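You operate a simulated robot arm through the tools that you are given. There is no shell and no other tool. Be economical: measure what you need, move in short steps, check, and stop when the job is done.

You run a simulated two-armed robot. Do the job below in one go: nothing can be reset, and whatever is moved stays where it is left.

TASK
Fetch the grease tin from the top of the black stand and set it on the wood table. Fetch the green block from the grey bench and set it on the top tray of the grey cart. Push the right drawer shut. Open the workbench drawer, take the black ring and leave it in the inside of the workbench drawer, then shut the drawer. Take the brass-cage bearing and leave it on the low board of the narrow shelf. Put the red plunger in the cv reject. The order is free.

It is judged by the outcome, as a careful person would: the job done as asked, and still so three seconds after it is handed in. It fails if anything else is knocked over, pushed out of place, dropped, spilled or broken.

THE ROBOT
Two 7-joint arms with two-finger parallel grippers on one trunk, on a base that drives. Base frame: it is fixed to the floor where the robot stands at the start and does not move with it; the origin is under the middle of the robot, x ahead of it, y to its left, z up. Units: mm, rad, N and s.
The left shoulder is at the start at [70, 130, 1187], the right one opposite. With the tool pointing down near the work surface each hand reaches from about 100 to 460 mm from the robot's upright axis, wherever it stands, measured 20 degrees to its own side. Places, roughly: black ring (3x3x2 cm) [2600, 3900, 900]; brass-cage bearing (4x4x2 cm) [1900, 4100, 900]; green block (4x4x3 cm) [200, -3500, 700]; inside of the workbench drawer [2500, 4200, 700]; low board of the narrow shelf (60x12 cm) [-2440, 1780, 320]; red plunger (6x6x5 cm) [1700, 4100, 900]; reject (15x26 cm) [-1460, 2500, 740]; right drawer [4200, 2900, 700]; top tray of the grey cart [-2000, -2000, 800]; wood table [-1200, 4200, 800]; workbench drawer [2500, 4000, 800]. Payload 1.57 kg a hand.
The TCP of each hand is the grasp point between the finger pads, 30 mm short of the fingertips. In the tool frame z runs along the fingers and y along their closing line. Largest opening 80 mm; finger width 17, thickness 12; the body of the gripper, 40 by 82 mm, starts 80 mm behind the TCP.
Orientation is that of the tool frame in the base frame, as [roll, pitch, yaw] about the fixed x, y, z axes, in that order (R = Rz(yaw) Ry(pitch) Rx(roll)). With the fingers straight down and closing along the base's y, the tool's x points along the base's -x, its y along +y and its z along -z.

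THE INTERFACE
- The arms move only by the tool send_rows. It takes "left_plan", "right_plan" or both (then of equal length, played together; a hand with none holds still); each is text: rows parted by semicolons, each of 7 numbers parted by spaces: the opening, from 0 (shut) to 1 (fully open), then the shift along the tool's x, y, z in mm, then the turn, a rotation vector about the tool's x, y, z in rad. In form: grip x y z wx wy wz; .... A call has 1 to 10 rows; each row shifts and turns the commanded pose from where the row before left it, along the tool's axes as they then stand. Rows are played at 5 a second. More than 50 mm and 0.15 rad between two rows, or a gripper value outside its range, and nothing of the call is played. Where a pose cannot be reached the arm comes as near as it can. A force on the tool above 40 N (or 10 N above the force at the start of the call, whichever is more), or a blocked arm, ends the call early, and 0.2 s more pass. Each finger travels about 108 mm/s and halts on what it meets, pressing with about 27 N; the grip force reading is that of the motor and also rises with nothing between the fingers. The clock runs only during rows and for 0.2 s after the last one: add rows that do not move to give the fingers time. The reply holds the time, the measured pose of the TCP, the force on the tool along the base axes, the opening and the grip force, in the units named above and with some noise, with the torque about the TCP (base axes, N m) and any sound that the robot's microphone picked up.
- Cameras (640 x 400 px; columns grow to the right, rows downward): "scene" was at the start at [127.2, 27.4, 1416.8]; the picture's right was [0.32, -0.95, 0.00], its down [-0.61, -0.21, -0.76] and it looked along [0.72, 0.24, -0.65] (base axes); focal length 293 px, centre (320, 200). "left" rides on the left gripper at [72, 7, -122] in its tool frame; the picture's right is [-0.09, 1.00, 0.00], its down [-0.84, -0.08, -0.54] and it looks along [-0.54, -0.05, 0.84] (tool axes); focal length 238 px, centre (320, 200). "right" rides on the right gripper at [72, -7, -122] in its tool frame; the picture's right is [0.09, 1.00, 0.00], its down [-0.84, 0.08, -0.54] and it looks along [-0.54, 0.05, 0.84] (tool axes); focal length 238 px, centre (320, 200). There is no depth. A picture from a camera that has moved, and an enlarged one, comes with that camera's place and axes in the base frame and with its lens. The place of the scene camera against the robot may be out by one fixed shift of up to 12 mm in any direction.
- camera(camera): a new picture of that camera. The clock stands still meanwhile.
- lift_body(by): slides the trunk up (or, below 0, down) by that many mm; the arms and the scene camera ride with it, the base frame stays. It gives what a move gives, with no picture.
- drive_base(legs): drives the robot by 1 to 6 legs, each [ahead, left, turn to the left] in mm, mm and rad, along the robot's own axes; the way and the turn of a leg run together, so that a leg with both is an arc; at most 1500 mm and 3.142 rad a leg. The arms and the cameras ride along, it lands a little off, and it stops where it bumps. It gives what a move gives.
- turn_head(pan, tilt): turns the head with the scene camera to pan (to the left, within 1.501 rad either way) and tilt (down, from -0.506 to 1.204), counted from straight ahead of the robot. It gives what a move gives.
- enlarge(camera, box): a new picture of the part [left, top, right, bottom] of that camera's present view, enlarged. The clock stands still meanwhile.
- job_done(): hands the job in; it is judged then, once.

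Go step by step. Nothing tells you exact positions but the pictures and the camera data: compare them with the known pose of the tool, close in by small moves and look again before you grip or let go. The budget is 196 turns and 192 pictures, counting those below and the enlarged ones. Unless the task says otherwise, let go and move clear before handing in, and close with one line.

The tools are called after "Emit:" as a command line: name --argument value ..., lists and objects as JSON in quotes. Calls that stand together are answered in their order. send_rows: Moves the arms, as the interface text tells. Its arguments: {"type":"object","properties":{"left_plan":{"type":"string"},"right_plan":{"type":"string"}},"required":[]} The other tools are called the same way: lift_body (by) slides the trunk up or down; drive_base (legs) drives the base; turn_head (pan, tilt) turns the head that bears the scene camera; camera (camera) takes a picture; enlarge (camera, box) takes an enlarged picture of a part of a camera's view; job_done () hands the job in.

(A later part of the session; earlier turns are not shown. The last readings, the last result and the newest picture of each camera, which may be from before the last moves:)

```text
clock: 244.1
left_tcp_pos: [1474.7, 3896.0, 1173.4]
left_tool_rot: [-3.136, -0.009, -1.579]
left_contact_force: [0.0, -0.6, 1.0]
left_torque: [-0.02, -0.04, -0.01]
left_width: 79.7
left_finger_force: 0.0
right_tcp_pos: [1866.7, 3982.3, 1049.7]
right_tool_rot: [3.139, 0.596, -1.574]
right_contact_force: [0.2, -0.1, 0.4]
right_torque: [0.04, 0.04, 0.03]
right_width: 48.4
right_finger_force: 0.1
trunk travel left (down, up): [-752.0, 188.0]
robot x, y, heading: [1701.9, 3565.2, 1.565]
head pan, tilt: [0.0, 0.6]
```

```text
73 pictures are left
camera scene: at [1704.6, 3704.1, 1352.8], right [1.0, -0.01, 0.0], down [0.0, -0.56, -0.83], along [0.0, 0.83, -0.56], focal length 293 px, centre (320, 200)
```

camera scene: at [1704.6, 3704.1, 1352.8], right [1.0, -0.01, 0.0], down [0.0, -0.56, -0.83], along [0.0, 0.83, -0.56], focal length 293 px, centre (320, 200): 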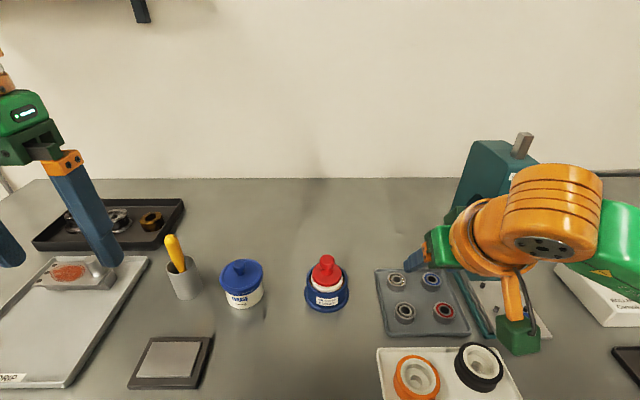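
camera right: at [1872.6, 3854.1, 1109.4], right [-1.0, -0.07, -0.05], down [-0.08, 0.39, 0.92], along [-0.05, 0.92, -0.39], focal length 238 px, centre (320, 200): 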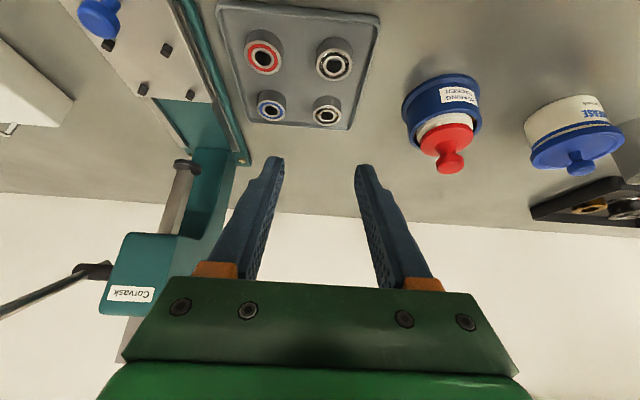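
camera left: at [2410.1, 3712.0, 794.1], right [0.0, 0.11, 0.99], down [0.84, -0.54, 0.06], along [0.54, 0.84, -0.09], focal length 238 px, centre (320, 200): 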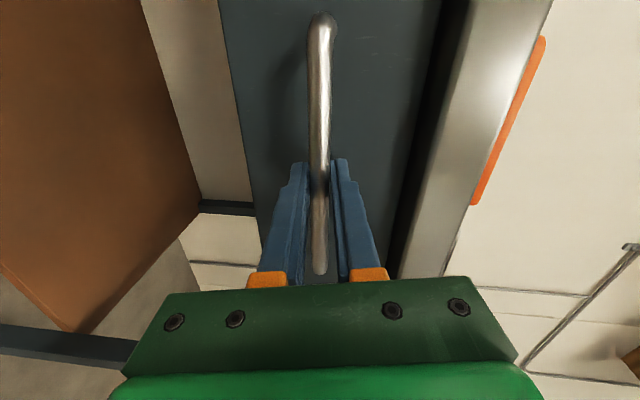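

The brass-cage one is at the lower right of the tray in the hand view (about [1859, 4080]). I advance and lower the right hand in steps and look again.

Emit:
send_rows --right_plan "0.55 -5.5 2 34 0 0 0; 0.55 -5.5 2 34 0 0 0; 0.55 -5.5 2 34 0 0 0; 0.55 0 0 0 0 0 0"

Emit:
camera --camera "right"

Emit:
camera --camera "scene"

```text
clock: 245.1
left_tcp_pos: [1474.9, 3896.0, 1172.5]
left_tool_rot: [-3.137, -0.009, -1.579]
left_contact_force: [-0.7, 0.0, 0.2]
left_torque: [0.0, 0.02, -0.01]
left_width: 80.1
left_finger_force: 0.0
right_tcp_pos: [1860.4, 4054.8, 973.5]
right_tool_rot: [3.14, 0.595, -1.573]
right_contact_force: [-0.3, -0.8, 0.1]
right_torque: [0.01, -0.01, 0.0]
right_width: 44.1
right_finger_force: 0.1
trunk travel left (down, up): [-752.0, 188.0]
robot x, y, heading: [1706.0, 3564.9, 1.563]
head pan, tilt: [0.0, 0.6]
```

```text
72 pictures are left
camera right: at [1865.6, 3926.8, 1033.6], right [-1.0, -0.07, -0.05], down [-0.08, 0.39, 0.92], along [-0.05, 0.92, -0.39], focal length 238 px, centre (320, 200)
```

right: 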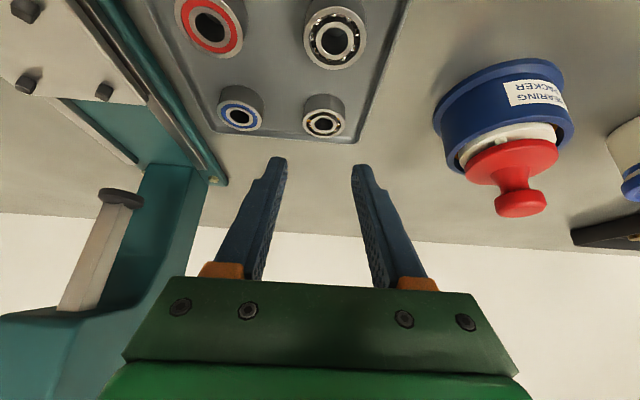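

```text
71 pictures are left
camera scene: at [1704.2, 3705.3, 1352.7], right [1.0, -0.01, 0.0], down [0.0, -0.56, -0.83], along [0.01, 0.83, -0.56], focal length 293 px, centre (320, 200)
```

scene: 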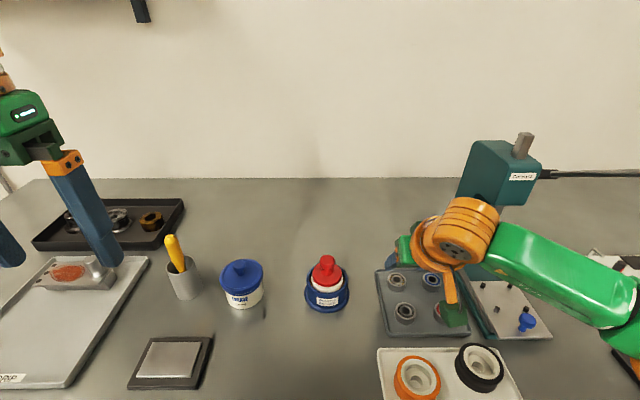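

I lower to just above the bearing and check again.

Emit:
send_rows --right_plan "0.55 6.5 1 24 0 0 0; 0.55 6.5 1 24 0 0 0; 0.55 0 0 0 0 0 0"

Emit:
camera --camera "right"

```text
clock: 245.9
left_tcp_pos: [1474.5, 3896.4, 1172.0]
left_tool_rot: [-3.137, -0.009, -1.58]
left_contact_force: [-0.9, 0.2, 1.1]
left_torque: [0.02, 0.04, -0.03]
left_width: 79.7
left_finger_force: 0.0
right_tcp_pos: [1857.3, 4072.4, 924.3]
right_tool_rot: [3.139, 0.596, -1.573]
right_contact_force: [-0.1, -0.1, 0.1]
right_torque: [0.01, -0.01, 0.02]
right_width: 44.1
right_finger_force: 0.1
trunk travel left (down, up): [-752.0, 188.0]
robot x, y, heading: [1706.1, 3564.5, 1.565]
head pan, tilt: [0.0, 0.6]
```

```text
70 pictures are left
camera right: at [1864.4, 3944.3, 984.7], right [-1.0, -0.07, -0.05], down [-0.08, 0.39, 0.92], along [-0.05, 0.92, -0.39], focal length 238 px, centre (320, 200)
```

right: 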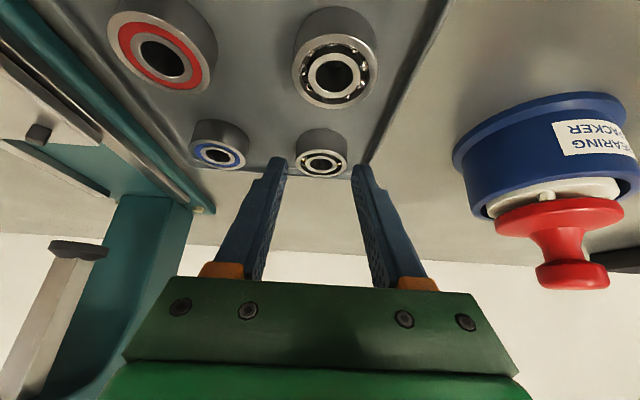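

The bearing top is at [1858, 4082, 899]. I make the last small approach and close gently.

Emit:
send_rows --right_plan "0.55 5.5 0 5.5 0 0 0; 0.55 5.5 0 5 0 0 0; 0.55 0 0 0 0 0 0"

Emit:
camera --camera "right"

```text
clock: 246.7
left_tcp_pos: [1473.7, 3895.3, 1173.8]
left_tool_rot: [-3.134, -0.009, -1.578]
left_contact_force: [0.4, 0.0, -0.5]
left_torque: [0.01, -0.01, 0.01]
left_width: 79.9
left_finger_force: 0.1
right_tcp_pos: [1857.6, 4068.4, 915.8]
right_tool_rot: [3.139, 0.605, -1.573]
right_contact_force: [2.8, 12.7, 24.5]
right_torque: [0.61, -0.3, 0.31]
right_width: 43.8
right_finger_force: 0.0
trunk travel left (down, up): [-752.0, 188.0]
robot x, y, heading: [1703.8, 3569.7, 1.566]
head pan, tilt: [0.0, 0.6]
```

```text
69 pictures are left
camera right: at [1864.8, 3940.3, 973.4], right [-1.0, -0.07, -0.05], down [-0.08, 0.38, 0.92], along [-0.05, 0.92, -0.38], focal length 238 px, centre (320, 200)
```

right: 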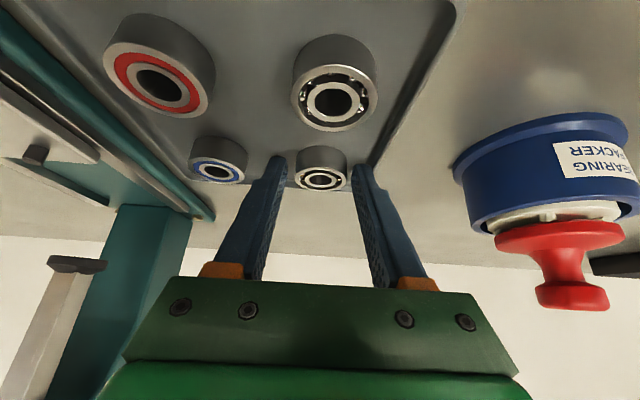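

A finger touches the tray rim or floor. I rise 5 mm, narrow the opening to 38 mm so both fingers stay inside the rim, and feel down again.

Emit:
send_rows --right_plan "0.55 -2.8 0 -4.1 0 0 0; 0.48 0 0 0 0 0 0; 0.48 0 0 0 0 0 0; 0.48 2.3 0 3.3 0 0 0; 0.48 0 0 0 0 0 0"

Emit:
enlarge --camera "right" --box '[240, 100, 420, 230]'

```text
clock: 247.9
left_tcp_pos: [1476.1, 3893.9, 1173.6]
left_tool_rot: [-3.136, -0.006, -1.579]
left_contact_force: [0.2, 0.6, 0.6]
left_torque: [0.02, 0.03, -0.04]
left_width: 79.8
left_finger_force: 0.1
right_tcp_pos: [1858.9, 4064.4, 913.6]
right_tool_rot: [3.141, 0.603, -1.573]
right_contact_force: [5.8, 6.6, 21.3]
right_torque: [0.39, -0.44, 0.16]
right_width: 40.5
right_finger_force: 0.4
trunk travel left (down, up): [-752.0, 188.0]
robot x, y, heading: [1706.1, 3567.5, 1.56]
head pan, tilt: [0.0, 0.6]
```

```text
3.08 times, centred on (330, 165) of right
camera zoom: at [1865.1, 3937.0, 973.8], right [-1.0, -0.07, -0.05], down [-0.08, 0.38, 0.92], along [-0.05, 0.92, -0.39], focal length 733 px, centre (289, 308)
```

zoom: 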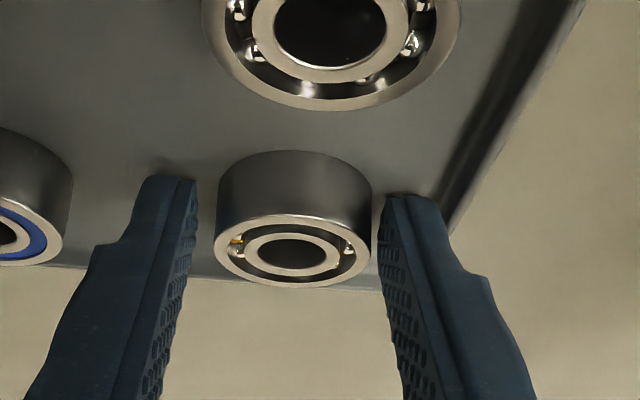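

The brass cage is clearly visible and the fingers sit either side, tips on the tray floor. I ease up 1.5 mm, close, and lift.

Emit:
send_rows --right_plan "0.48 -1.2 0 -1.8 0 0 0; 0.35 0 0 0 0 0 0; 0.2 0 0 0 0 0 0; 0.2 0 0 0 0 0 0; 0.2 0 0 0 0 0 0"

Emit:
send_rows --right_plan "0.2 -3 0 -4 0 0 0; 0.2 -6 0 -8 0 0 0; 0.2 -11 0 -16 0 0 0; 0.2 -17 0 -25 0 0 0; 0.2 -17 0 -25 0 0 0; 0.2 0 0 0 0 0 0"

Emit:
camera --camera "right"

```text
clock: 249.1
left_tcp_pos: [1474.4, 3896.0, 1173.5]
left_tool_rot: [-3.134, -0.007, -1.577]
left_contact_force: [0.4, 0.0, -0.2]
left_torque: [-0.01, -0.01, 0.02]
left_width: 79.9
left_finger_force: 0.1
right_tcp_pos: [1857.6, 4064.7, 914.9]
right_tool_rot: [3.14, 0.596, -1.573]
right_contact_force: [0.9, -2.9, 5.9]
right_torque: [0.03, -0.17, -0.08]
right_width: 33.6
right_finger_force: 26.7
trunk travel left (down, up): [-752.0, 188.0]
robot x, y, heading: [1706.6, 3564.7, 1.57]
head pan, tilt: [0.0, 0.6]
```

```text
clock: 250.5
left_tcp_pos: [1475.1, 3897.1, 1172.4]
left_tool_rot: [-3.135, -0.008, -1.579]
left_contact_force: [1.1, -0.6, -0.6]
left_torque: [0.01, 0.0, -0.03]
left_width: 80.0
left_finger_force: 0.1
right_tcp_pos: [1859.4, 4065.6, 1010.0]
right_tool_rot: [3.139, 0.597, -1.575]
right_contact_force: [0.1, -0.7, -0.6]
right_torque: [-0.04, 0.01, 0.05]
right_width: 33.6
right_finger_force: 27.1
trunk travel left (down, up): [-752.0, 188.0]
robot x, y, heading: [1704.0, 3563.9, 1.564]
head pan, tilt: [0.0, 0.6]
```

```text
67 pictures are left
camera right: at [1864.1, 3938.3, 1070.6], right [-1.0, -0.07, -0.05], down [-0.08, 0.39, 0.92], along [-0.05, 0.92, -0.39], focal length 238 px, centre (320, 200)
```

right: 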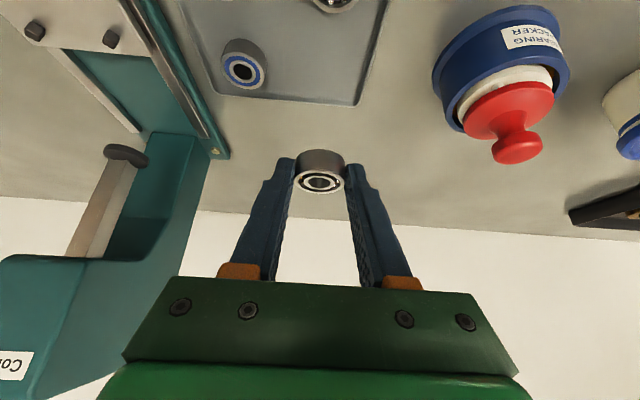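

The brass-cage bearing is held. I retract the right hand clear of the press, tilt the left hand, and shift the base so the left hand can reach the red plunger near [1702, 4086].

Emit:
send_rows --left_plan "0.6 0 0 0 0 -0.14 0; 0.6 0 0 0 0 -0.14 0; 0.6 0 0 0 0 -0.14 0; 0.6 0 0 0 0 -0.14 0; 0.6 0 0 0 0 0 0" --right_plan "0.2 34 0 -34 0 0 0; 0.2 34 0 -34 0 0 0; 0.2 34 0 -34 0 0 0; 0.2 34 0 -24 0 0 0; 0.2 0 0 0 0 0 0"

Emit:
drive_base --legs '[[0, -125, 0], [25, 0, 0]]'

Emit:
camera --camera "left"

Emit:
camera --camera "scene"

```text
clock: 251.7
left_tcp_pos: [1473.5, 3896.2, 1173.4]
left_tool_rot: [-3.135, 0.552, -1.574]
left_contact_force: [0.5, 0.0, 0.1]
left_torque: [-0.03, 0.0, 0.04]
left_width: 47.9
left_finger_force: 0.1
right_tcp_pos: [1858.8, 3892.0, 1042.2]
right_tool_rot: [3.139, 0.595, -1.575]
right_contact_force: [-0.4, 0.7, -1.4]
right_torque: [-0.01, -0.03, -0.02]
right_width: 33.6
right_finger_force: 27.0
right hand out of reach, approached as far as the arm can: row 4
trunk travel left (down, up): [-752.0, 188.0]
robot x, y, heading: [1705.3, 3570.5, 1.564]
head pan, tilt: [0.0, 0.6]
```

```text
clock: 253.3
left_tcp_pos: [1595.7, 3914.7, 1174.5]
left_tool_rot: [-3.134, 0.556, -1.574]
left_contact_force: [0.4, -0.8, 0.1]
left_torque: [0.03, -0.02, 0.0]
left_width: 47.9
left_finger_force: 0.1
right_tcp_pos: [1981.4, 3909.6, 1044.3]
right_tool_rot: [-3.141, 0.599, -1.572]
right_contact_force: [0.2, -0.1, -0.5]
right_torque: [0.01, 0.02, 0.02]
right_width: 33.3
right_finger_force: 27.0
trunk travel left (down, up): [-752.0, 188.0]
robot x, y, heading: [1830.7, 3589.1, 1.563]
head pan, tilt: [0.0, 0.6]
```

```text
66 pictures are left
camera left: at [1587.8, 3790.3, 1240.6], right [-1.0, 0.09, 0.04], down [0.07, 0.42, 0.9], along [0.06, 0.9, -0.43], focal length 238 px, centre (320, 200)
```

left: 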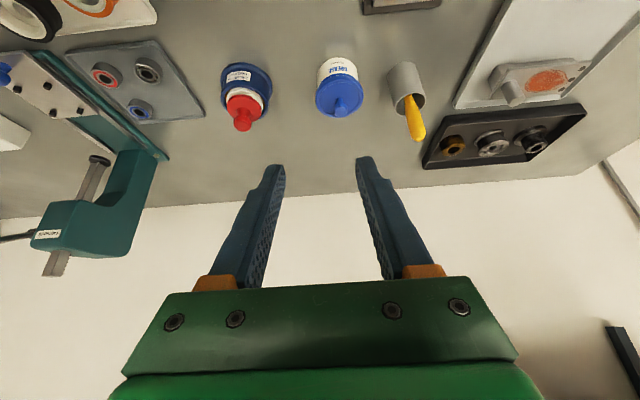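

```text
65 pictures are left
camera scene: at [1826.7, 3723.7, 1353.2], right [1.0, -0.01, 0.0], down [0.0, -0.56, -0.83], along [0.0, 0.83, -0.56], focal length 293 px, centre (320, 200)
```

scene: 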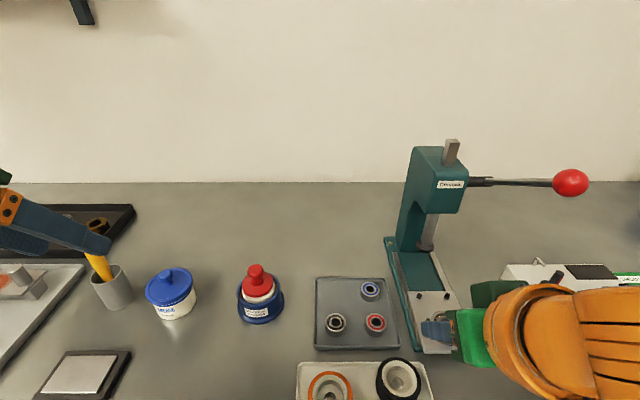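

I bring the left hand toward the plunger in steps.

Emit:
send_rows --left_plan "0.6 -8 -19 29.5 0 0 0; 0.6 -8 -19 29.5 0 0 0; 0.6 -8 -19 29.5 0 0 0; 0.6 -8 -19 29.5 0 0 0; 0.6 -8 -19 29.5 0 0 0; 0.6 -8 -19 29.5 0 0 0; 0.6 0 0 0 0 0 0"

Emit:
camera --camera "left"

```text
clock: 254.9
left_tcp_pos: [1711.8, 4051.6, 1050.4]
left_tool_rot: [-3.135, 0.553, -1.572]
left_contact_force: [-0.1, 0.0, 0.5]
left_torque: [0.02, -0.02, -0.01]
left_width: 48.0
left_finger_force: 0.0
right_tcp_pos: [1981.3, 3914.6, 1043.5]
right_tool_rot: [3.141, 0.594, -1.573]
right_contact_force: [-0.9, 0.0, -0.7]
right_torque: [0.01, 0.03, 0.02]
right_width: 33.2
right_finger_force: 26.5
trunk travel left (down, up): [-752.0, 188.0]
robot x, y, heading: [1831.9, 3590.4, 1.567]
head pan, tilt: [0.0, 0.6]
```

```text
64 pictures are left
camera left: at [1704.1, 3927.0, 1116.3], right [-1.0, 0.08, 0.04], down [0.07, 0.43, 0.9], along [0.06, 0.9, -0.43], focal length 238 px, centre (320, 200)
```

left: 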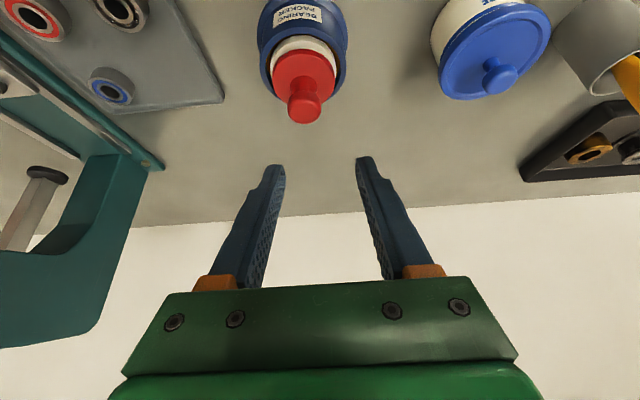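

The knob top is at about [1721, 4060, 975]. I close in over it.

Emit:
send_rows --left_plan "0.6 13 -5 18 0 0 0; 0.6 13 -5 18 0 0 0; 0.6 0 0 0 0 0 0"

Emit:
camera --camera "left"

```text
clock: 255.8
left_tcp_pos: [1721.5, 4048.3, 1006.1]
left_tool_rot: [-3.135, 0.552, -1.573]
left_contact_force: [0.6, -0.3, -0.2]
left_torque: [0.03, 0.02, -0.01]
left_width: 48.2
left_finger_force: 0.0
right_tcp_pos: [1980.6, 3914.8, 1043.1]
right_tool_rot: [3.141, 0.595, -1.572]
right_contact_force: [-1.1, 0.0, -1.0]
right_torque: [-0.03, 0.0, -0.01]
right_width: 33.4
right_finger_force: 26.9
trunk travel left (down, up): [-752.0, 188.0]
robot x, y, heading: [1827.5, 3590.8, 1.57]
head pan, tilt: [0.0, 0.6]
```

```text
63 pictures are left
camera left: at [1713.9, 3923.5, 1071.8], right [-1.0, 0.09, 0.04], down [0.07, 0.43, 0.9], along [0.06, 0.9, -0.43], focal length 238 px, centre (320, 200)
```

left: 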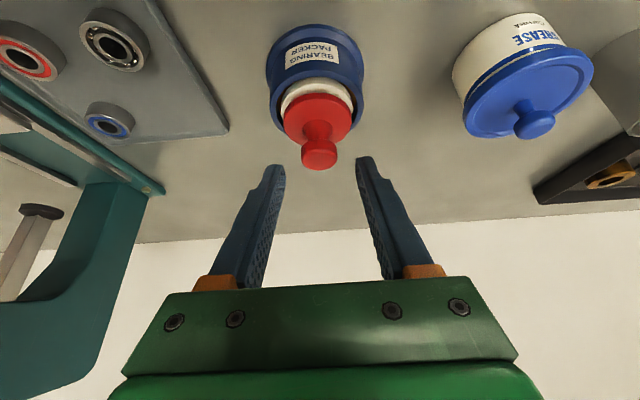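

Emit:
send_rows --left_plan "0.6 5 -0.5 13 0 0 0; 0.6 5 -0.5 13 0 0 0; 0.6 0 0 0 0 0 0"

Emit:
enlarge --camera "left" --box '[220, 80, 420, 220]'

```text
clock: 256.6
left_tcp_pos: [1722.2, 4052.4, 977.4]
left_tool_rot: [-3.133, 0.552, -1.574]
left_contact_force: [-0.3, 0.5, 0.6]
left_torque: [0.02, -0.01, 0.0]
left_width: 47.8
left_finger_force: 0.0
right_tcp_pos: [1980.7, 3913.9, 1043.1]
right_tool_rot: [3.139, 0.595, -1.573]
right_contact_force: [-0.3, 0.4, -1.1]
right_torque: [-0.02, -0.02, 0.01]
right_width: 33.4
right_finger_force: 27.2
trunk travel left (down, up): [-752.0, 188.0]
robot x, y, heading: [1829.5, 3591.9, 1.565]
head pan, tilt: [0.0, 0.6]
```

```text
2.86 times, centred on (320, 150) of left
camera zoom: at [1714.9, 3928.8, 1044.3], right [-1.0, 0.09, 0.04], down [0.07, 0.43, 0.9], along [0.06, 0.9, -0.43], focal length 681 px, centre (320, 343)
```

zoom: 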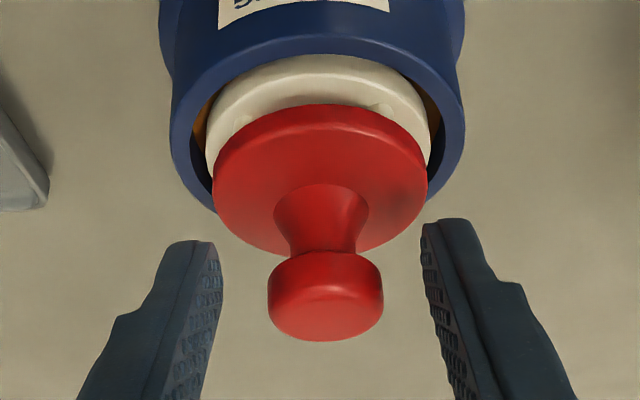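

The knob sits between the pads. I close and draw the plunger straight up, slowly.

Emit:
send_rows --left_plan "0.45 0 0 0 0 0 0; 0.3 0 0 0 0 0 0; 0.2 0 0 0 0 0 0; 0.2 0 0 0 0 0 0; 0.2 -2.6 0 -4.2 0 0 0; 0.2 -5.3 0 -8.5 0 0 0; 0.2 -5.3 0 -8.5 0 0 0; 0.2 0 0 0 0 0 0"

Emit:
camera --camera "left"

```text
clock: 258.4
left_tcp_pos: [1722.9, 4054.3, 1000.7]
left_tool_rot: [-3.132, 0.553, -1.574]
left_contact_force: [0.0, 0.3, 0.5]
left_torque: [-0.03, 0.02, 0.0]
left_width: 25.2
left_finger_force: 27.3
right_tcp_pos: [1981.9, 3914.2, 1042.9]
right_tool_rot: [3.14, 0.595, -1.572]
right_contact_force: [0.3, -0.3, -1.1]
right_torque: [0.0, 0.02, 0.0]
right_width: 33.2
right_finger_force: 27.3
trunk travel left (down, up): [-752.0, 188.0]
robot x, y, heading: [1826.5, 3591.3, 1.566]
head pan, tilt: [0.0, 0.6]
```

```text
61 pictures are left
camera left: at [1714.9, 3929.6, 1067.6], right [-1.0, 0.09, 0.04], down [0.08, 0.43, 0.9], along [0.06, 0.9, -0.43], focal length 238 px, centre (320, 200)
```

left: 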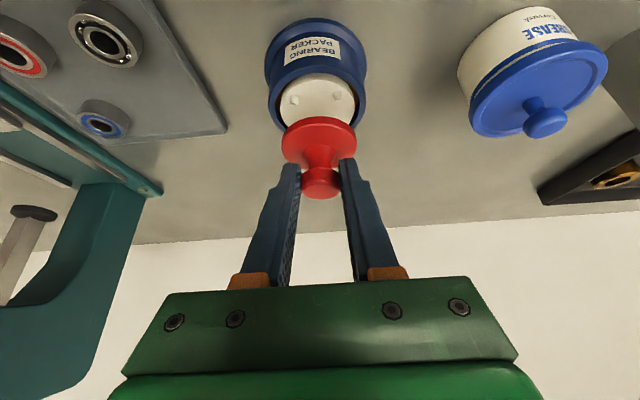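

The red plunger comes free, the white piece stays in the cup. I lift further.

Emit:
send_rows --left_plan "0.2 -10.5 0 -17 0 0 0; 0.2 -16 0 -25 0 0 0; 0.2 -16 0 -25 0 0 0; 0.2 -21 0 -34 0 0 0; 0.2 -21 0 -34 0 0 0; 0.2 0 0 0 0 0 0"

Emit:
camera --camera "left"

Emit:
camera --camera "scene"

```text
clock: 259.8
left_tcp_pos: [1676.9, 4053.1, 1145.0]
left_tool_rot: [-3.134, 0.55, -1.575]
left_contact_force: [0.5, -0.3, -1.5]
left_torque: [-0.02, 0.01, -0.04]
left_width: 25.2
left_finger_force: 27.2
left hand out of reach, approached as far as the arm can: row 2, 3, 4, 5
right_tcp_pos: [1980.7, 3915.1, 1042.5]
right_tool_rot: [3.14, 0.593, -1.572]
right_contact_force: [0.2, 0.3, -0.9]
right_torque: [0.02, -0.03, 0.01]
right_width: 33.5
right_finger_force: 26.9
trunk travel left (down, up): [-752.0, 188.0]
robot x, y, heading: [1827.6, 3589.9, 1.568]
head pan, tilt: [0.0, 0.6]
```

```text
60 pictures are left
camera left: at [1668.9, 3929.2, 1210.9], right [-1.0, 0.09, 0.04], down [0.07, 0.43, 0.9], along [0.06, 0.9, -0.43], focal length 238 px, centre (320, 200)
```

left: 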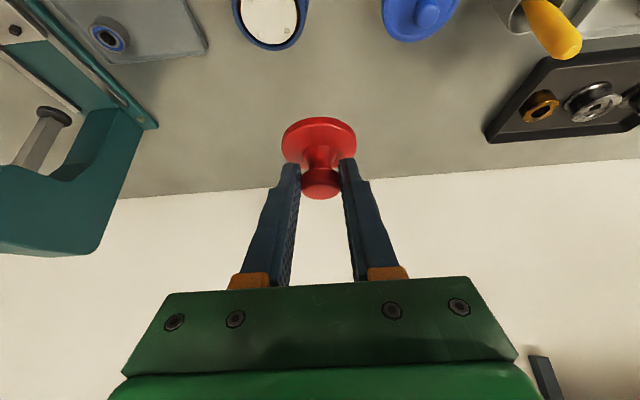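

```text
59 pictures are left
camera scene: at [1826.9, 3729.5, 1352.6], right [1.0, 0.0, 0.0], down [0.0, -0.57, -0.82], along [0.0, 0.82, -0.57], focal length 293 px, centre (320, 200)
```

scene: 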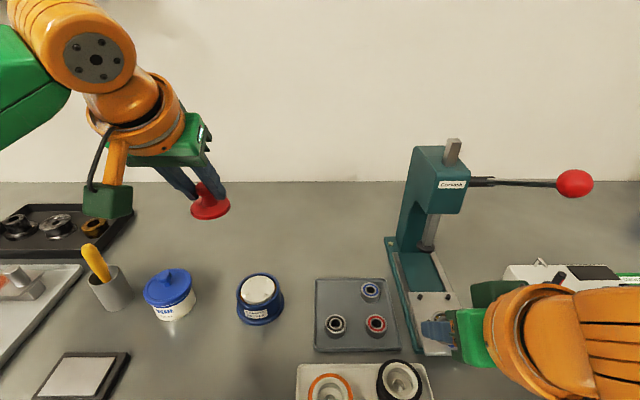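

The plunger is held in the left hand, the bearing in the right. I raise the trunk, back off, turn west and drive back along the aisle.

Emit:
lift_body --by 150

Emit:
drive_base --legs '[[-190, 0, 0], [0, 0, 1.57], [1480, 0, 0], [1480, 0, 0]]'

Emit:
turn_head --pan 0.4 --tilt 0.5

Emit:
camera --camera "scene"

```text
clock: 261.5
left_tcp_pos: [1677.5, 4052.6, 1293.6]
left_tool_rot: [-3.133, 0.549, -1.574]
left_contact_force: [-1.2, 0.1, -1.4]
left_torque: [-0.01, -0.01, -0.01]
left_width: 25.2
left_finger_force: 26.9
right_tcp_pos: [1980.6, 3915.2, 1192.8]
right_tool_rot: [3.139, 0.593, -1.573]
right_contact_force: [-0.1, -0.9, 0.1]
right_torque: [0.0, -0.03, 0.02]
right_width: 33.4
right_finger_force: 27.5
trunk travel left (down, up): [-902.0, 38.0]
robot x, y, heading: [1824.8, 3595.3, 1.564]
head pan, tilt: [0.0, 0.6]
```

```text
clock: 281.0
left_tcp_pos: [-1649.7, 3316.0, 1292.9]
left_tool_rot: [-3.134, 0.552, -0.018]
left_contact_force: [-0.7, -0.8, 0.0]
left_torque: [-0.03, 0.01, 0.0]
left_width: 25.2
left_finger_force: 26.5
right_tcp_pos: [-1504.4, 3616.8, 1192.7]
right_tool_rot: [3.14, 0.595, -0.017]
right_contact_force: [0.2, 0.4, -0.8]
right_torque: [0.03, -0.02, 0.01]
right_width: 33.4
right_finger_force: 27.1
trunk travel left (down, up): [-902.0, 38.0]
robot x, y, heading: [-1185.4, 3463.5, 3.117]
head pan, tilt: [0.0, 0.6]
```

```text
clock: 281.8
left_tcp_pos: [-1650.0, 3316.1, 1294.6]
left_tool_rot: [-3.135, 0.549, -0.018]
left_contact_force: [0.2, -0.6, -0.6]
left_torque: [-0.02, -0.03, 0.02]
left_width: 25.3
left_finger_force: 27.2
right_tcp_pos: [-1506.8, 3616.6, 1192.8]
right_tool_rot: [3.14, 0.595, -0.018]
right_contact_force: [1.1, 0.1, -1.0]
right_torque: [-0.02, -0.02, -0.01]
right_width: 33.5
right_finger_force: 26.7
trunk travel left (down, up): [-902.0, 38.0]
robot x, y, heading: [-1179.2, 3463.1, 3.121]
head pan, tilt: [0.4, 0.499]
```

```text
58 pictures are left
camera scene: at [-1323.5, 3428.5, 1511.6], right [-0.37, 0.93, 0.0], down [0.45, 0.18, -0.88], along [-0.82, -0.32, -0.48], focal length 293 px, centre (320, 200)
```

scene: 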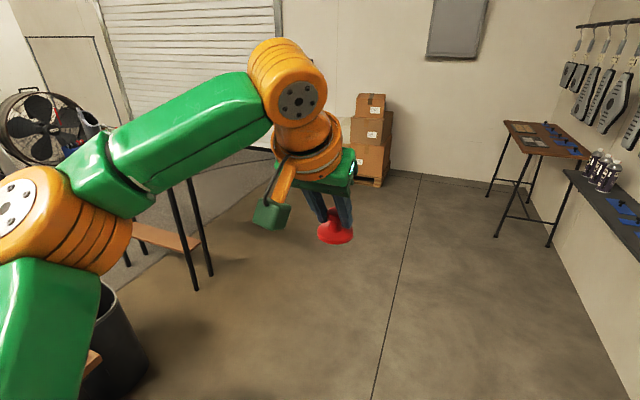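

I go to the north side of the reject table and turn south towards the purple tray.

Emit:
drive_base --legs '[[440, 340, 0], [0, 0, 1.59]]'

Emit:
turn_head --pan 0.2 --tilt 0.75

Emit:
camera --camera "scene"

```text
clock: 288.9
left_tcp_pos: [-1479.4, 2668.3, 1294.5]
left_tool_rot: [-3.135, 0.55, 1.586]
left_contact_force: [-0.4, -0.5, -0.3]
left_torque: [0.02, -0.02, -0.01]
left_width: 25.0
left_finger_force: 26.9
right_tcp_pos: [-1784.1, 2803.1, 1192.7]
right_tool_rot: [3.139, 0.594, 1.588]
right_contact_force: [-0.6, 0.3, -1.4]
right_torque: [0.01, -0.01, 0.0]
right_width: 33.5
right_finger_force: 27.1
trunk travel left (down, up): [-902.0, 38.0]
robot x, y, heading: [-1639.4, 3129.4, -1.561]
head pan, tilt: [0.4, 0.499]
```

```text
clock: 289.7
left_tcp_pos: [-1478.2, 2669.4, 1295.0]
left_tool_rot: [-3.136, 0.552, 1.586]
left_contact_force: [-0.2, -0.2, -0.4]
left_torque: [0.02, 0.05, 0.0]
left_width: 25.3
left_finger_force: 27.0
right_tcp_pos: [-1783.9, 2803.0, 1192.6]
right_tool_rot: [3.139, 0.595, 1.589]
right_contact_force: [-0.5, 0.6, -0.6]
right_torque: [0.05, -0.01, 0.0]
right_width: 33.4
right_finger_force: 27.3
trunk travel left (down, up): [-902.0, 38.0]
robot x, y, heading: [-1639.7, 3132.1, -1.554]
head pan, tilt: [0.201, 0.75]
```

```text
57 pictures are left
camera scene: at [-1624.2, 2997.7, 1489.8], right [-0.98, -0.21, 0.0], down [-0.15, 0.67, -0.73], along [0.16, -0.71, -0.68], focal length 293 px, centre (320, 200)
```

scene: 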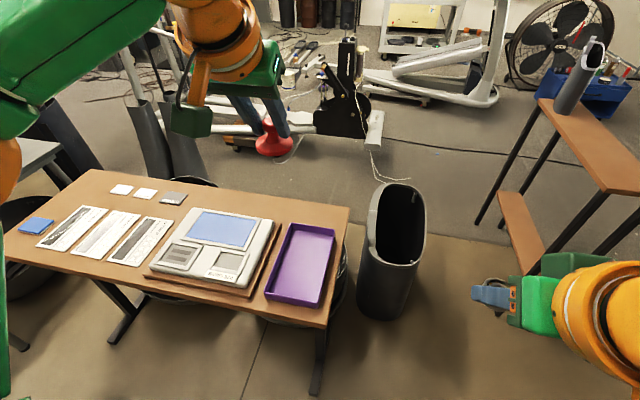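

I check the labels on the table before letting go of anything there.

Emit:
enlarge --camera "scene" --box '[130, 190, 350, 320]'

Emit:
enlarge --camera "scene" --box '[0, 170, 190, 280]'

```text
2.91 times, centred on (240, 255) of scene
camera zoom: at [-1624.2, 2997.7, 1489.8], right [-0.98, -0.21, 0.0], down [-0.15, 0.67, -0.73], along [0.16, -0.71, -0.68], focal length 852 px, centre (553, 40)
```

zoom: 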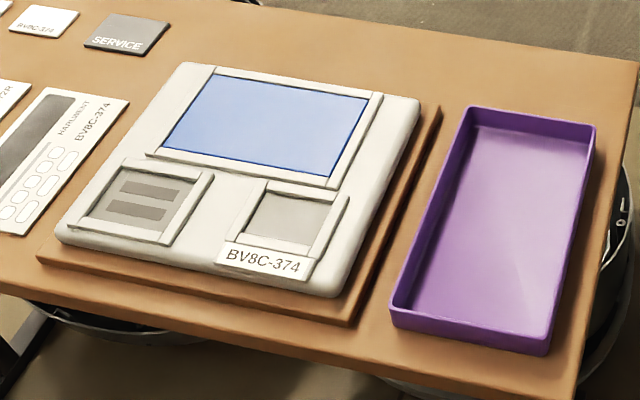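

```text
3.37 times, centred on (95, 225) of scene
camera zoom: at [-1624.2, 2997.7, 1489.8], right [-0.98, -0.21, 0.0], down [-0.15, 0.67, -0.73], along [0.16, -0.71, -0.68], focal length 986 px, centre (1078, 116)
```

zoom: 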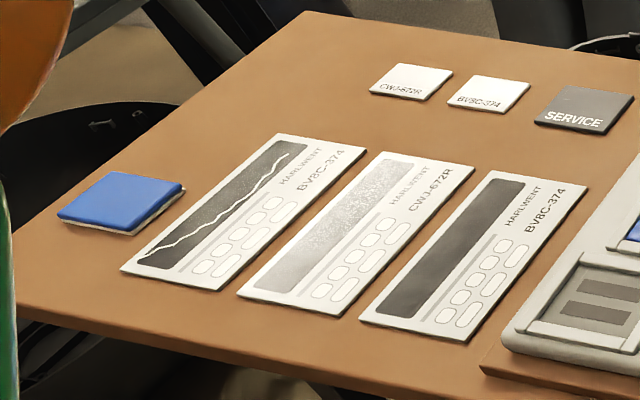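

The purple tray is the only 15 x 26 cm one, centred at [-1457, 2507]. I bring the plunger over it and lower.

Emit:
drive_base --legs '[[150, 19, 0]]'

Emit:
lift_body --by -270

Emit:
send_rows --left_plan "0.2 16 0 25.5 0 0 0; 0.2 16 0 25.5 0 0 0; 0.2 16 0 25.5 0 0 0; 0.2 16 0 25.5 0 0 0; 0.2 0 0 0 0 0 0"

Emit:
camera --camera "left"

Emit:
camera --camera "scene"

```text
clock: 291.1
left_tcp_pos: [-1455.1, 2528.0, 1295.4]
left_tool_rot: [-3.135, 0.554, 1.591]
left_contact_force: [-1.3, -0.6, -0.7]
left_torque: [-0.02, -0.01, -0.01]
left_width: 25.1
left_finger_force: 27.1
right_tcp_pos: [-1761.6, 2659.1, 1193.6]
right_tool_rot: [3.141, 0.595, 1.594]
right_contact_force: [0.4, -0.2, -1.4]
right_torque: [0.02, -0.03, 0.0]
right_width: 33.1
right_finger_force: 27.1
trunk travel left (down, up): [-902.0, 38.0]
robot x, y, heading: [-1617.3, 2982.9, -1.549]
head pan, tilt: [0.201, 0.75]
```

```text
clock: 293.8
left_tcp_pos: [-1454.4, 2524.9, 1024.4]
left_tool_rot: [-3.135, 0.553, 1.593]
left_contact_force: [-0.6, -1.0, -0.8]
left_torque: [0.04, -0.02, 0.03]
left_width: 25.2
left_finger_force: 27.0
right_tcp_pos: [-1760.1, 2655.9, 922.8]
right_tool_rot: [-3.141, 0.594, 1.592]
right_contact_force: [0.5, -0.5, -0.4]
right_torque: [0.0, 0.0, -0.01]
right_width: 33.6
right_finger_force: 26.9
trunk travel left (down, up): [-632.0, 308.0]
robot x, y, heading: [-1619.5, 2980.3, -1.557]
head pan, tilt: [0.201, 0.75]
```

```text
clock: 295.0
left_tcp_pos: [-1455.0, 2522.6, 901.6]
left_tool_rot: [-3.132, 0.549, 1.594]
left_contact_force: [0.1, -0.5, 0.0]
left_torque: [0.05, -0.01, 0.01]
left_width: 24.9
left_finger_force: 26.6
right_tcp_pos: [-1760.0, 2656.4, 923.0]
right_tool_rot: [3.14, 0.594, 1.594]
right_contact_force: [-0.3, -0.6, -1.7]
right_torque: [0.03, 0.04, 0.02]
right_width: 33.7
right_finger_force: 26.5
trunk travel left (down, up): [-632.0, 308.0]
robot x, y, heading: [-1619.6, 2984.6, -1.551]
head pan, tilt: [0.201, 0.75]
```

```text
54 pictures are left
camera left: at [-1449.9, 2649.2, 968.4], right [1.0, -0.06, 0.04], down [-0.06, -0.43, 0.9], along [-0.04, -0.9, -0.43], focal length 238 px, centre (320, 200)
```

left: 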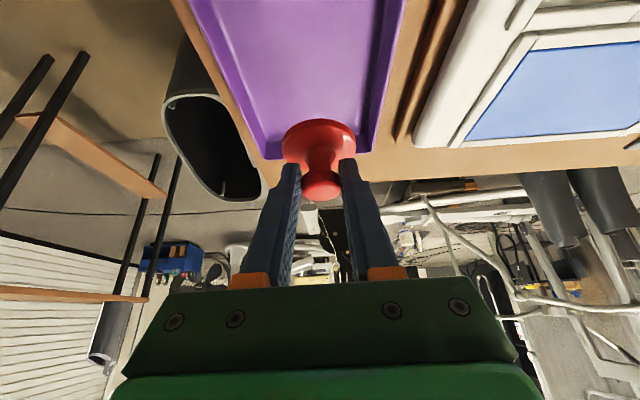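

```text
53 pictures are left
camera scene: at [-1602.2, 2852.3, 1219.7], right [-0.98, -0.22, 0.0], down [-0.15, 0.67, -0.73], along [0.16, -0.71, -0.68], focal length 293 px, centre (320, 200)
```

scene: 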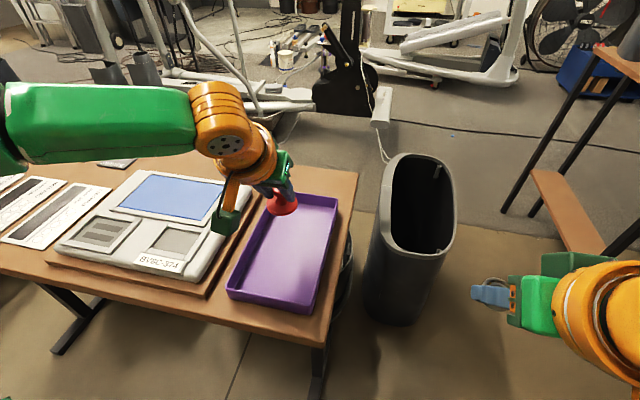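

The plunger hangs over the tray's middle. I lower to just above the tray floor.

Emit:
send_rows --left_plan "0.2 13 0 21 0 0 0; 0.2 13 0 21 0 0 0; 0.2 8 0 13 0 0 0; 0.2 5 0 8.5 0 0 0; 0.2 0 0 0 0 0 0"

Emit:
camera --camera "left"

Emit:
enlarge --camera "scene" --box '[200, 170, 360, 320]'

```text
clock: 296.2
left_tcp_pos: [-1454.8, 2525.9, 828.4]
left_tool_rot: [-3.135, 0.553, 1.593]
left_contact_force: [0.7, -0.2, -0.8]
left_torque: [0.02, 0.0, -0.05]
left_width: 25.2
left_finger_force: 26.8
right_tcp_pos: [-1760.8, 2655.6, 922.4]
right_tool_rot: [3.139, 0.593, 1.592]
right_contact_force: [0.2, 0.8, -0.6]
right_torque: [0.02, 0.0, -0.02]
right_width: 33.4
right_finger_force: 27.0
trunk travel left (down, up): [-632.0, 308.0]
robot x, y, heading: [-1618.1, 2986.6, -1.553]
head pan, tilt: [0.201, 0.75]
```

```text
52 pictures are left
camera left: at [-1451.1, 2651.9, 895.4], right [1.0, -0.06, 0.04], down [-0.06, -0.43, 0.9], along [-0.04, -0.9, -0.43], focal length 238 px, centre (320, 200)
```

left: 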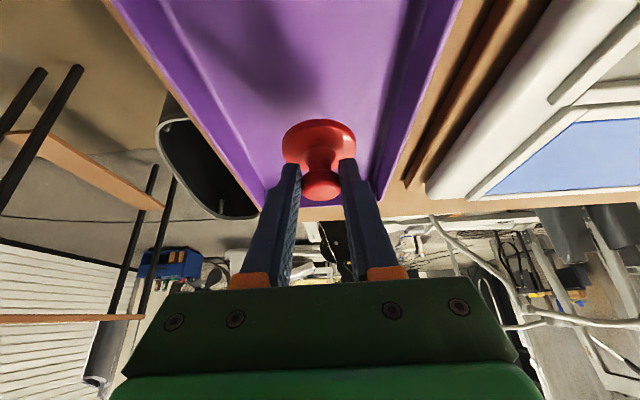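

```text
2.67 times, centred on (280, 245) of scene
camera zoom: at [-1602.2, 2852.1, 1219.7], right [-0.98, -0.22, 0.0], down [-0.15, 0.67, -0.73], along [0.16, -0.71, -0.68], focal length 780 px, centre (427, 80)
```

zoom: 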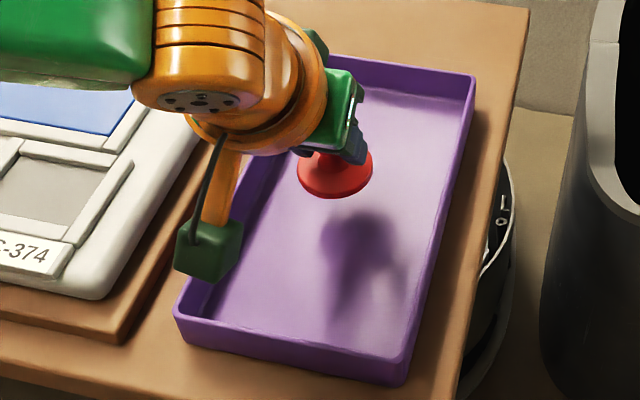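

Emit:
send_rows --left_plan "0.2 5.3 0 8.5 0 0 0; 0.2 5.3 0 8.5 0 0 0; 0.2 0 0 0 0 0 0"

Emit:
enlarge --camera "scene" --box '[200, 170, 360, 320]'

```text
clock: 297.0
left_tcp_pos: [-1456.3, 2526.6, 808.1]
left_tool_rot: [-3.134, 0.551, 1.59]
left_contact_force: [-1.0, -0.4, 0.5]
left_torque: [-0.01, -0.03, 0.02]
left_width: 25.1
left_finger_force: 26.9
right_tcp_pos: [-1759.2, 2656.4, 921.7]
right_tool_rot: [3.14, 0.594, 1.593]
right_contact_force: [-0.8, -0.9, 0.0]
right_torque: [0.01, 0.01, -0.01]
right_width: 33.5
right_finger_force: 26.9
trunk travel left (down, up): [-632.0, 308.0]
robot x, y, heading: [-1617.7, 2981.7, -1.555]
head pan, tilt: [0.201, 0.75]
```

```text
2.67 times, centred on (280, 245) of scene
camera zoom: at [-1602.1, 2852.1, 1219.7], right [-0.98, -0.22, 0.0], down [-0.15, 0.67, -0.73], along [0.16, -0.71, -0.68], focal length 780 px, centre (427, 80)
```

zoom: 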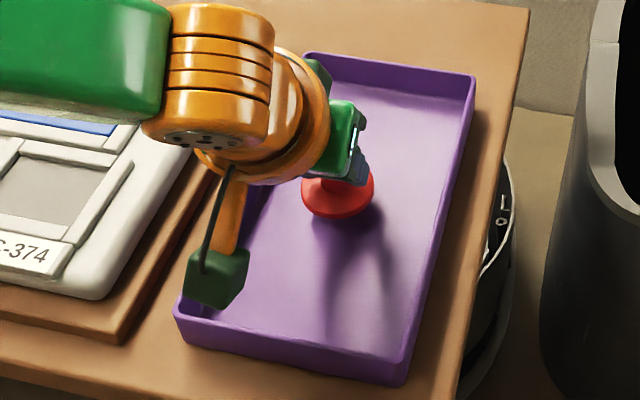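

Emit:
send_rows --left_plan "0.2 1.6 0 2.6 0 0 0; 0.2 1.6 0 2.6 0 0 0; 0.2 1.6 0 2.6 0 0 0; 0.2 1.6 0 2.6 0 0 0; 0.2 0 0 0 0 0 0"

Emit:
enlarge --camera "scene" --box '[200, 170, 360, 320]'

```text
clock: 298.2
left_tcp_pos: [-1455.1, 2525.7, 795.8]
left_tool_rot: [-3.135, 0.55, 1.592]
left_contact_force: [-0.2, 0.4, -0.6]
left_torque: [-0.02, -0.03, -0.01]
left_width: 25.1
left_finger_force: 26.9
right_tcp_pos: [-1761.7, 2656.0, 922.7]
right_tool_rot: [3.138, 0.593, 1.595]
right_contact_force: [0.0, -0.5, -1.5]
right_torque: [0.0, 0.03, 0.0]
right_width: 33.5
right_finger_force: 26.5
trunk travel left (down, up): [-632.0, 308.0]
robot x, y, heading: [-1616.2, 2982.9, -1.552]
head pan, tilt: [0.201, 0.75]
```

```text
2.67 times, centred on (280, 245) of scene
camera zoom: at [-1602.1, 2852.0, 1219.7], right [-0.98, -0.22, 0.0], down [-0.15, 0.67, -0.73], along [0.16, -0.71, -0.68], focal length 780 px, centre (427, 80)
```

zoom: 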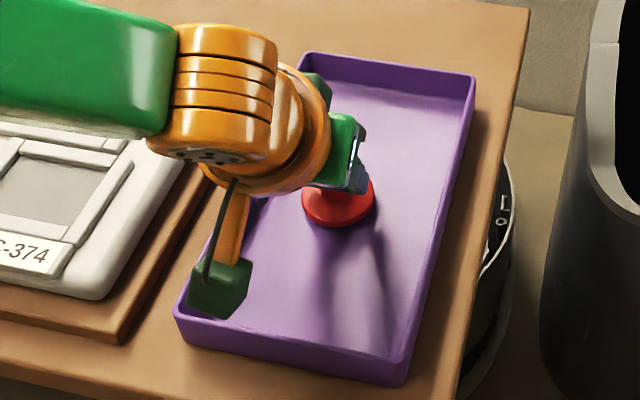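

Still a few mm above. I continue by small steps until the force shows contact.

Emit:
send_rows --left_plan "0.2 1.3 0 2.1 0 0 0; 0.2 1.3 0 2.1 0 0 0; 0.2 1.3 0 2.1 0 0 0; 0.2 0 0 0 0 0 0"

Emit:
enlarge --camera "scene" --box '[260, 200, 330, 260]'

```text
clock: 299.2
left_tcp_pos: [-1457.4, 2525.2, 791.3]
left_tool_rot: [-3.133, 0.557, 1.593]
left_contact_force: [2.2, -5.1, 16.0]
left_torque: [-0.5, -0.14, 0.05]
left_width: 25.2
left_finger_force: 26.7
right_tcp_pos: [-1760.0, 2657.3, 923.5]
right_tool_rot: [3.14, 0.597, 1.593]
right_contact_force: [0.1, -0.5, -0.5]
right_torque: [0.02, -0.03, 0.03]
right_width: 33.3
right_finger_force: 27.4
trunk travel left (down, up): [-632.0, 308.0]
robot x, y, heading: [-1614.7, 2984.8, -1.553]
head pan, tilt: [0.201, 0.75]
```

```text
6.67 times, centred on (295, 230) of scene
camera zoom: at [-1602.6, 2854.4, 1220.2], right [-0.98, -0.22, 0.0], down [-0.15, 0.66, -0.73], along [0.16, -0.71, -0.68], focal length 1951 px, centre (487, 0)
```

zoom: 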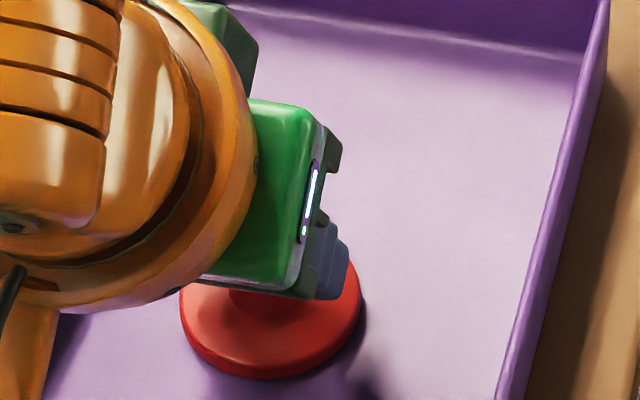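

The plunger rests in the tray. I ease off, open, and withdraw along the fingers.

Emit:
send_rows --left_plan "0.2 -0.6 0 -1 0 0 0; 0.45 0 0 0 0 0 0; 0.7 0 0 0 0 0 0; 0.7 0 0 -15 0 0 0; 0.7 0 0 -30 0 0 0; 0.7 -20 0 -35 0 0 0; 0.7 -20 0 -35 0 0 0; 0.7 -20 0 -35 0 0 0; 0.7 0 0 0 0 0 0"

Emit:
camera --camera "scene"

```text
clock: 301.2
left_tcp_pos: [-1453.6, 2553.2, 948.2]
left_tool_rot: [-3.135, 0.55, 1.592]
left_contact_force: [0.7, 0.4, -0.5]
left_torque: [0.0, 0.02, -0.02]
left_width: 55.9
left_finger_force: 0.0
right_tcp_pos: [-1760.6, 2655.8, 922.5]
right_tool_rot: [3.14, 0.595, 1.593]
right_contact_force: [-0.3, -0.2, -0.8]
right_torque: [0.01, 0.0, 0.02]
right_width: 33.2
right_finger_force: 27.2
trunk travel left (down, up): [-632.0, 308.0]
robot x, y, heading: [-1621.2, 2987.3, -1.549]
head pan, tilt: [0.201, 0.75]
```

```text
47 pictures are left
camera scene: at [-1601.9, 2851.8, 1219.7], right [-0.98, -0.22, 0.0], down [-0.15, 0.67, -0.73], along [0.16, -0.71, -0.68], focal length 293 px, centre (320, 200)
```

scene: 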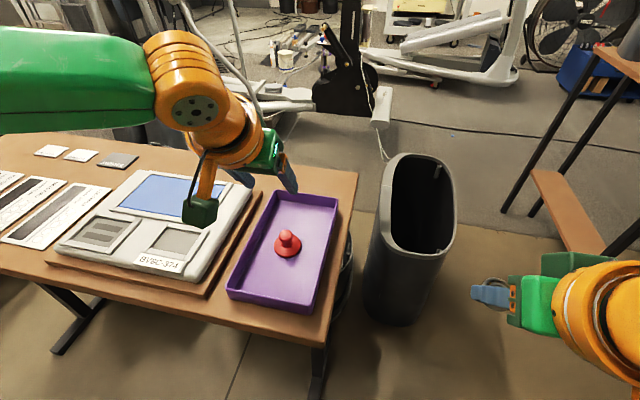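

The plunger stands in the purple tray. Next, the shelf: I raise, go round to its open west side and face east.

Emit:
lift_body --by 180

Emit:
drive_base --legs '[[-150, 0, 0], [0, -1430, 0], [1150, 0, 0], [0, 0, 1.55]]'

Emit:
turn_head --pan -0.2 --tilt 0.9

Emit:
camera --camera "scene"

```text
clock: 303.2
left_tcp_pos: [-1454.5, 2552.0, 1126.8]
left_tool_rot: [-3.133, 0.551, 1.592]
left_contact_force: [0.2, 0.6, 0.5]
left_torque: [0.01, -0.01, -0.01]
left_width: 56.2
left_finger_force: 0.1
right_tcp_pos: [-1760.6, 2656.1, 1102.5]
right_tool_rot: [3.139, 0.594, 1.593]
right_contact_force: [0.5, -0.7, -1.0]
right_torque: [0.02, 0.02, -0.01]
right_width: 33.3
right_finger_force: 26.8
trunk travel left (down, up): [-812.0, 128.0]
robot x, y, heading: [-1616.9, 2982.8, -1.552]
head pan, tilt: [0.201, 0.75]
```

```text
clock: 320.9
left_tcp_pos: [-2586.3, 2059.0, 1127.5]
left_tool_rot: [-3.134, 0.552, -3.115]
left_contact_force: [-0.6, 0.3, 0.0]
left_torque: [0.02, 0.0, 0.02]
left_width: 56.1
left_finger_force: 0.1
right_tcp_pos: [-2687.4, 1751.5, 1102.6]
right_tool_rot: [3.139, 0.594, -3.112]
right_contact_force: [-0.2, 0.1, -1.2]
right_torque: [0.02, 0.02, 0.01]
right_width: 33.3
right_finger_force: 26.9
trunk travel left (down, up): [-812.0, 128.0]
robot x, y, heading: [-3015.0, 1891.7, 0.027]
head pan, tilt: [0.201, 0.75]
```

```text
clock: 321.7
left_tcp_pos: [-2587.4, 2058.8, 1127.0]
left_tool_rot: [-3.135, 0.55, -3.111]
left_contact_force: [0.2, -0.2, -0.3]
left_torque: [0.01, 0.01, -0.04]
left_width: 56.0
left_finger_force: 0.0
right_tcp_pos: [-2688.0, 1752.1, 1102.4]
right_tool_rot: [3.139, 0.595, -3.113]
right_contact_force: [-0.8, -0.8, -1.5]
right_torque: [0.01, 0.01, -0.02]
right_width: 33.5
right_finger_force: 26.8
trunk travel left (down, up): [-812.0, 128.0]
robot x, y, heading: [-3014.8, 1893.4, 0.029]
head pan, tilt: [-0.201, 0.901]
```

```text
46 pictures are left
camera scene: at [-2895.2, 1880.9, 1387.8], right [-0.17, -0.99, 0.0], down [-0.77, 0.13, -0.62], along [0.61, -0.11, -0.78], focal length 293 px, centre (320, 200)
```

scene: 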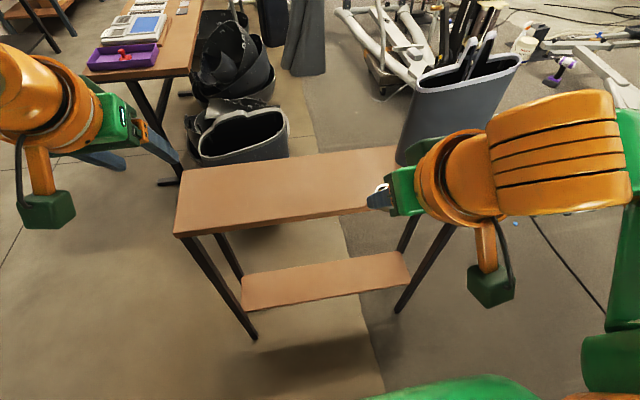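

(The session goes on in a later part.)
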